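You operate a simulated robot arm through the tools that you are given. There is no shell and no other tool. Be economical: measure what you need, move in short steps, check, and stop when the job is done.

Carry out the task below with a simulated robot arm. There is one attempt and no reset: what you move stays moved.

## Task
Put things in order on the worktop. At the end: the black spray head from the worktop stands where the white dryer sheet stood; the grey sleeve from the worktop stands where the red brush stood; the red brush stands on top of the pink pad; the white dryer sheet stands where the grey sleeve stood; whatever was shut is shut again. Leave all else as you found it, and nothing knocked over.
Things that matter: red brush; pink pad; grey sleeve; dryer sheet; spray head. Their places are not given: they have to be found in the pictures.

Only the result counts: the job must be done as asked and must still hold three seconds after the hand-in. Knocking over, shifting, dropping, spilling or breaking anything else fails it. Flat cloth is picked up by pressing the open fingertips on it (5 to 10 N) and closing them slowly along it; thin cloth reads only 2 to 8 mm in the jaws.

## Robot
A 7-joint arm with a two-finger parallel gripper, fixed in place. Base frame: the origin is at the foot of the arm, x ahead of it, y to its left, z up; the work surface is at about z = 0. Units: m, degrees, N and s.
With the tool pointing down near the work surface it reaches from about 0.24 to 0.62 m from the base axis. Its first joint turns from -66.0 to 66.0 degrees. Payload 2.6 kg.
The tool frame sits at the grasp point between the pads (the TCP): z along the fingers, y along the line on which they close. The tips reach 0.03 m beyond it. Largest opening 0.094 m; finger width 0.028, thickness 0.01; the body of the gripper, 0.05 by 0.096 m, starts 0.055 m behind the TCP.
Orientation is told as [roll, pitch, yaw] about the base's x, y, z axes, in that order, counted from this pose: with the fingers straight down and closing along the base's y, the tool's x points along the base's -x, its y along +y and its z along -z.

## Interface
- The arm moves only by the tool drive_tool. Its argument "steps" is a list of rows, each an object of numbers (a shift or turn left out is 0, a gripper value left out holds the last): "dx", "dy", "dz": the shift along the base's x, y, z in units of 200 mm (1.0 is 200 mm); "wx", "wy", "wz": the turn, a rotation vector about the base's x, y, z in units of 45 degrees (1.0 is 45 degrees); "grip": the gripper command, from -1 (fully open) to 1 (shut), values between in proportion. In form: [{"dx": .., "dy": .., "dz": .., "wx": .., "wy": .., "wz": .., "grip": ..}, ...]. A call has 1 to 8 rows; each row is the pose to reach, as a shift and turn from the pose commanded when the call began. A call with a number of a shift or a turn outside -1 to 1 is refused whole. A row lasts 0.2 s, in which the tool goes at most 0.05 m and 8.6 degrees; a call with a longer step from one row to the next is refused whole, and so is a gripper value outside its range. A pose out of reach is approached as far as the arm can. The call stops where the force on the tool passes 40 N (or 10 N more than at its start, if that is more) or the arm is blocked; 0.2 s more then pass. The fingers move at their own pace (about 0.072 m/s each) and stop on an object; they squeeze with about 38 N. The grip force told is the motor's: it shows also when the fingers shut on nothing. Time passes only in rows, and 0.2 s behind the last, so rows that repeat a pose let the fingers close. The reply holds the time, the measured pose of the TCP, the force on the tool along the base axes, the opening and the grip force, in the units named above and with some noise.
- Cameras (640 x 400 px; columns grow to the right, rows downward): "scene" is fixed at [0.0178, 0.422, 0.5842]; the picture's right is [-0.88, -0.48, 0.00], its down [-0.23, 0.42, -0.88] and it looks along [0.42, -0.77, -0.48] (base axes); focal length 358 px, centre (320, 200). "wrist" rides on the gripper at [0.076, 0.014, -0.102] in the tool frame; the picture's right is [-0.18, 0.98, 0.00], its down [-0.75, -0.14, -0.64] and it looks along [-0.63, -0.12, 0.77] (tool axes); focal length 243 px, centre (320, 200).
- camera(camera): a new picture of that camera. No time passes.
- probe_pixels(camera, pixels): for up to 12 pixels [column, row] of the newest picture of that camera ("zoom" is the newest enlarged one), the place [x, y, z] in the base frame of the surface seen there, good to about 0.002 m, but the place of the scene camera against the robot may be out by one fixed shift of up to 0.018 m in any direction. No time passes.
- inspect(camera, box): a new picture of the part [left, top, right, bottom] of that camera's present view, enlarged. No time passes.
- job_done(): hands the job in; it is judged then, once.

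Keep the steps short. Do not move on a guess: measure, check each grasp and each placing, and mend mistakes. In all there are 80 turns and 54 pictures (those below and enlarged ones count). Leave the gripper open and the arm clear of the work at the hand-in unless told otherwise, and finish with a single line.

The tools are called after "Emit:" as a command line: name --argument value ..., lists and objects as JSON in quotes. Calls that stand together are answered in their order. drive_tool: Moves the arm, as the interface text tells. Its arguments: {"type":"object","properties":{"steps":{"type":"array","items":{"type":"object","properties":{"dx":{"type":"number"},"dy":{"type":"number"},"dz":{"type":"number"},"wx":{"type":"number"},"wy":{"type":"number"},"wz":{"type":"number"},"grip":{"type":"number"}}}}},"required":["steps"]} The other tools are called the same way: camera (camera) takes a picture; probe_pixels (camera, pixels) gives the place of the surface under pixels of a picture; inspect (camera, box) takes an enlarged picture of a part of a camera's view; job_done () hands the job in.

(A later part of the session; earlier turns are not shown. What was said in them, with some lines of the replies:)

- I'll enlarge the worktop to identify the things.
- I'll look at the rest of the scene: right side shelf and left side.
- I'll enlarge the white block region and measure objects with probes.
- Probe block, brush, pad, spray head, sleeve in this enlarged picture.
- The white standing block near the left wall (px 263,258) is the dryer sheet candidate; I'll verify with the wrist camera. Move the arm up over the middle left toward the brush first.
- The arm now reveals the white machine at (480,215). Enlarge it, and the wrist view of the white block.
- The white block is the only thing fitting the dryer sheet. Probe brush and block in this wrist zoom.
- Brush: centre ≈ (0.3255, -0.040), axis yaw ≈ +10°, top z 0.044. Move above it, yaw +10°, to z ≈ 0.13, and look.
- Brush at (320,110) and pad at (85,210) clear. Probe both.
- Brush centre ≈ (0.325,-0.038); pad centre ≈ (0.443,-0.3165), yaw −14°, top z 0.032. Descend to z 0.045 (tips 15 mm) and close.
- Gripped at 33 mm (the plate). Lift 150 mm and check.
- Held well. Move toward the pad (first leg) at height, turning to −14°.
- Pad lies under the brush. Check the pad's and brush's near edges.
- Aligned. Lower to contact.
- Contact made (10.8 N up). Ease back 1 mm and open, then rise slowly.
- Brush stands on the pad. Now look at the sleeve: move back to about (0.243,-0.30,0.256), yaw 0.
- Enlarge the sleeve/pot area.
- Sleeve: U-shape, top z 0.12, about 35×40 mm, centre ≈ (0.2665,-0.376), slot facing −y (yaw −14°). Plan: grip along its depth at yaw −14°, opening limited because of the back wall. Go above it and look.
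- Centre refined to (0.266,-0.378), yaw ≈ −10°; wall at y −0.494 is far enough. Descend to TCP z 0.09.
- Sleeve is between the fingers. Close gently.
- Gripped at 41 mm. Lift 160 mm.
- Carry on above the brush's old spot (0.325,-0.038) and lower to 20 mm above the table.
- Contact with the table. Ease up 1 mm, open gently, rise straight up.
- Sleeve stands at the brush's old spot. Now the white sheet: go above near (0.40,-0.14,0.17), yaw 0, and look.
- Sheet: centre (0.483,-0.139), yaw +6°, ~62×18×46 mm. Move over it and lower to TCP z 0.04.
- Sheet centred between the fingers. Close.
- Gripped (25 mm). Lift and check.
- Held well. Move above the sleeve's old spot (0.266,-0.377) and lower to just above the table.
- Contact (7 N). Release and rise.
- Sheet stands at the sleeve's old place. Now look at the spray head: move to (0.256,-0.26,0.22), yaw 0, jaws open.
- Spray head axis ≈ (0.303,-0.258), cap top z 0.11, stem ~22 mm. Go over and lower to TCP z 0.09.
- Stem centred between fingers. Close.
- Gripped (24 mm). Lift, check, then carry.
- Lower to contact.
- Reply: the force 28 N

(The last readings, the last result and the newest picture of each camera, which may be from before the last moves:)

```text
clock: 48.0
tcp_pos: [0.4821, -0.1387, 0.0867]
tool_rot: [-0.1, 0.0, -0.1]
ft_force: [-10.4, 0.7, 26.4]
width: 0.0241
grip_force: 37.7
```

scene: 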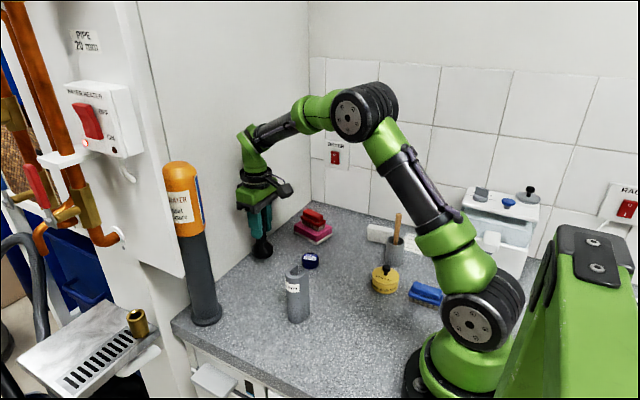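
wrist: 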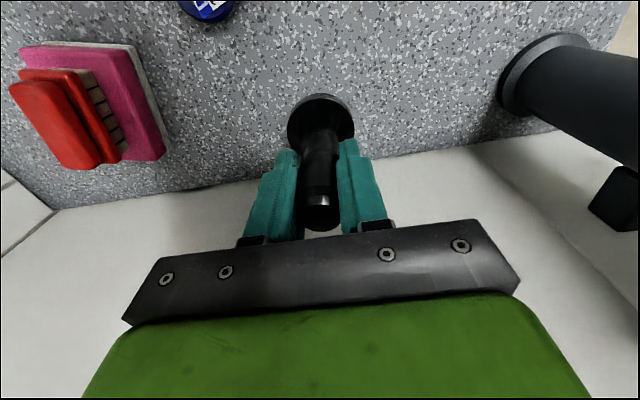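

Firm contact; ease up 1.6 mm, release, rise.

Emit:
drive_tool --steps '[{"dz": 0.008}, {"dz": 0.008, "grip": 0.2}, {"dz": 0.008, "grip": -0.2}, {"dz": 0.008, "grip": -0.4}, {"dz": 0.15, "grip": -0.4}, {"dz": 0.4}, {"dz": 0.6}, {"dz": 0.8}]'

Emit:
drive_tool --steps '[{"dx": -0.2, "dz": 0.1}, {"dx": -0.4, "dz": 0.1}, {"dx": -0.6, "dz": 0.1, "grip": -1}, {"dx": -0.6, "dz": 0.1}, {"dx": -0.6, "dz": 0.1}]'

Emit:
camera --camera "scene"

Emit:
camera --camera "wrist"

Emit:
inspect --camera "scene" --box '[230, 180, 460, 330]'

```text
clock: 49.8
tcp_pos: [0.484, -0.139, 0.2462]
tool_rot: [0.0, 0.0, 0.0]
ft_force: [0.0, -0.2, 0.2]
width: 0.0659
grip_force: 0.1
```

```text
clock: 51.0
tcp_pos: [0.3635, -0.1393, 0.2656]
tool_rot: [0.0, -0.1, 0.0]
ft_force: [-0.9, -0.3, -0.8]
width: 0.094
grip_force: 0.0
```

```text
18 pictures are left
```

scene: 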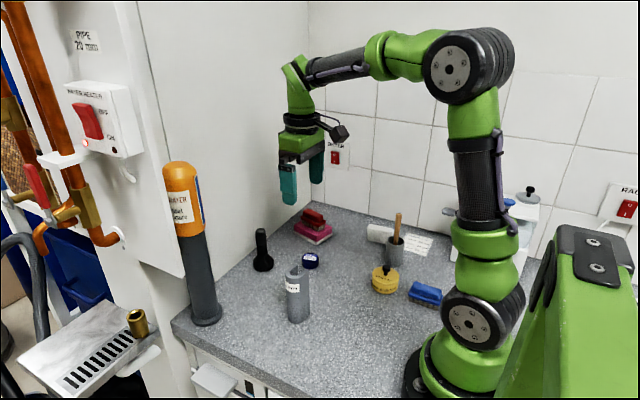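

```text
17 pictures are left
```

wrist: 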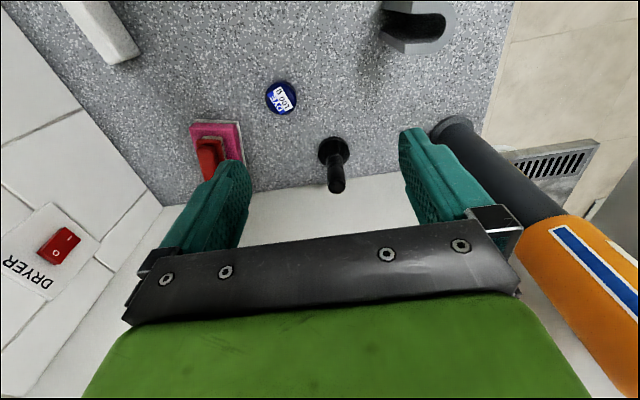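

```text
2.67 times, centred on (345, 255) of scene
```

zoom: 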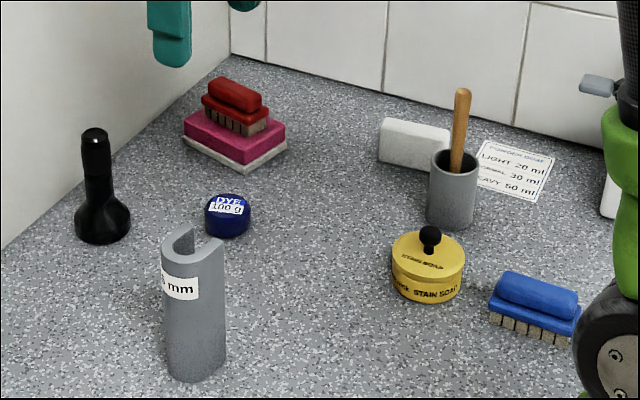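

Everything stands in its place, nothing else has moved, nothing was opened, and the gripper is open and clear. Handing in.

Emit:
job_done

```text
The job is handed in.
```

The job is handed in: the red brush is on the pink pad, the grey sleeve is where the brush was, the white block I took to be the dryer sheet is where the sleeve was, the black spray head is where the sheet was, and nothing else was moved or opened.
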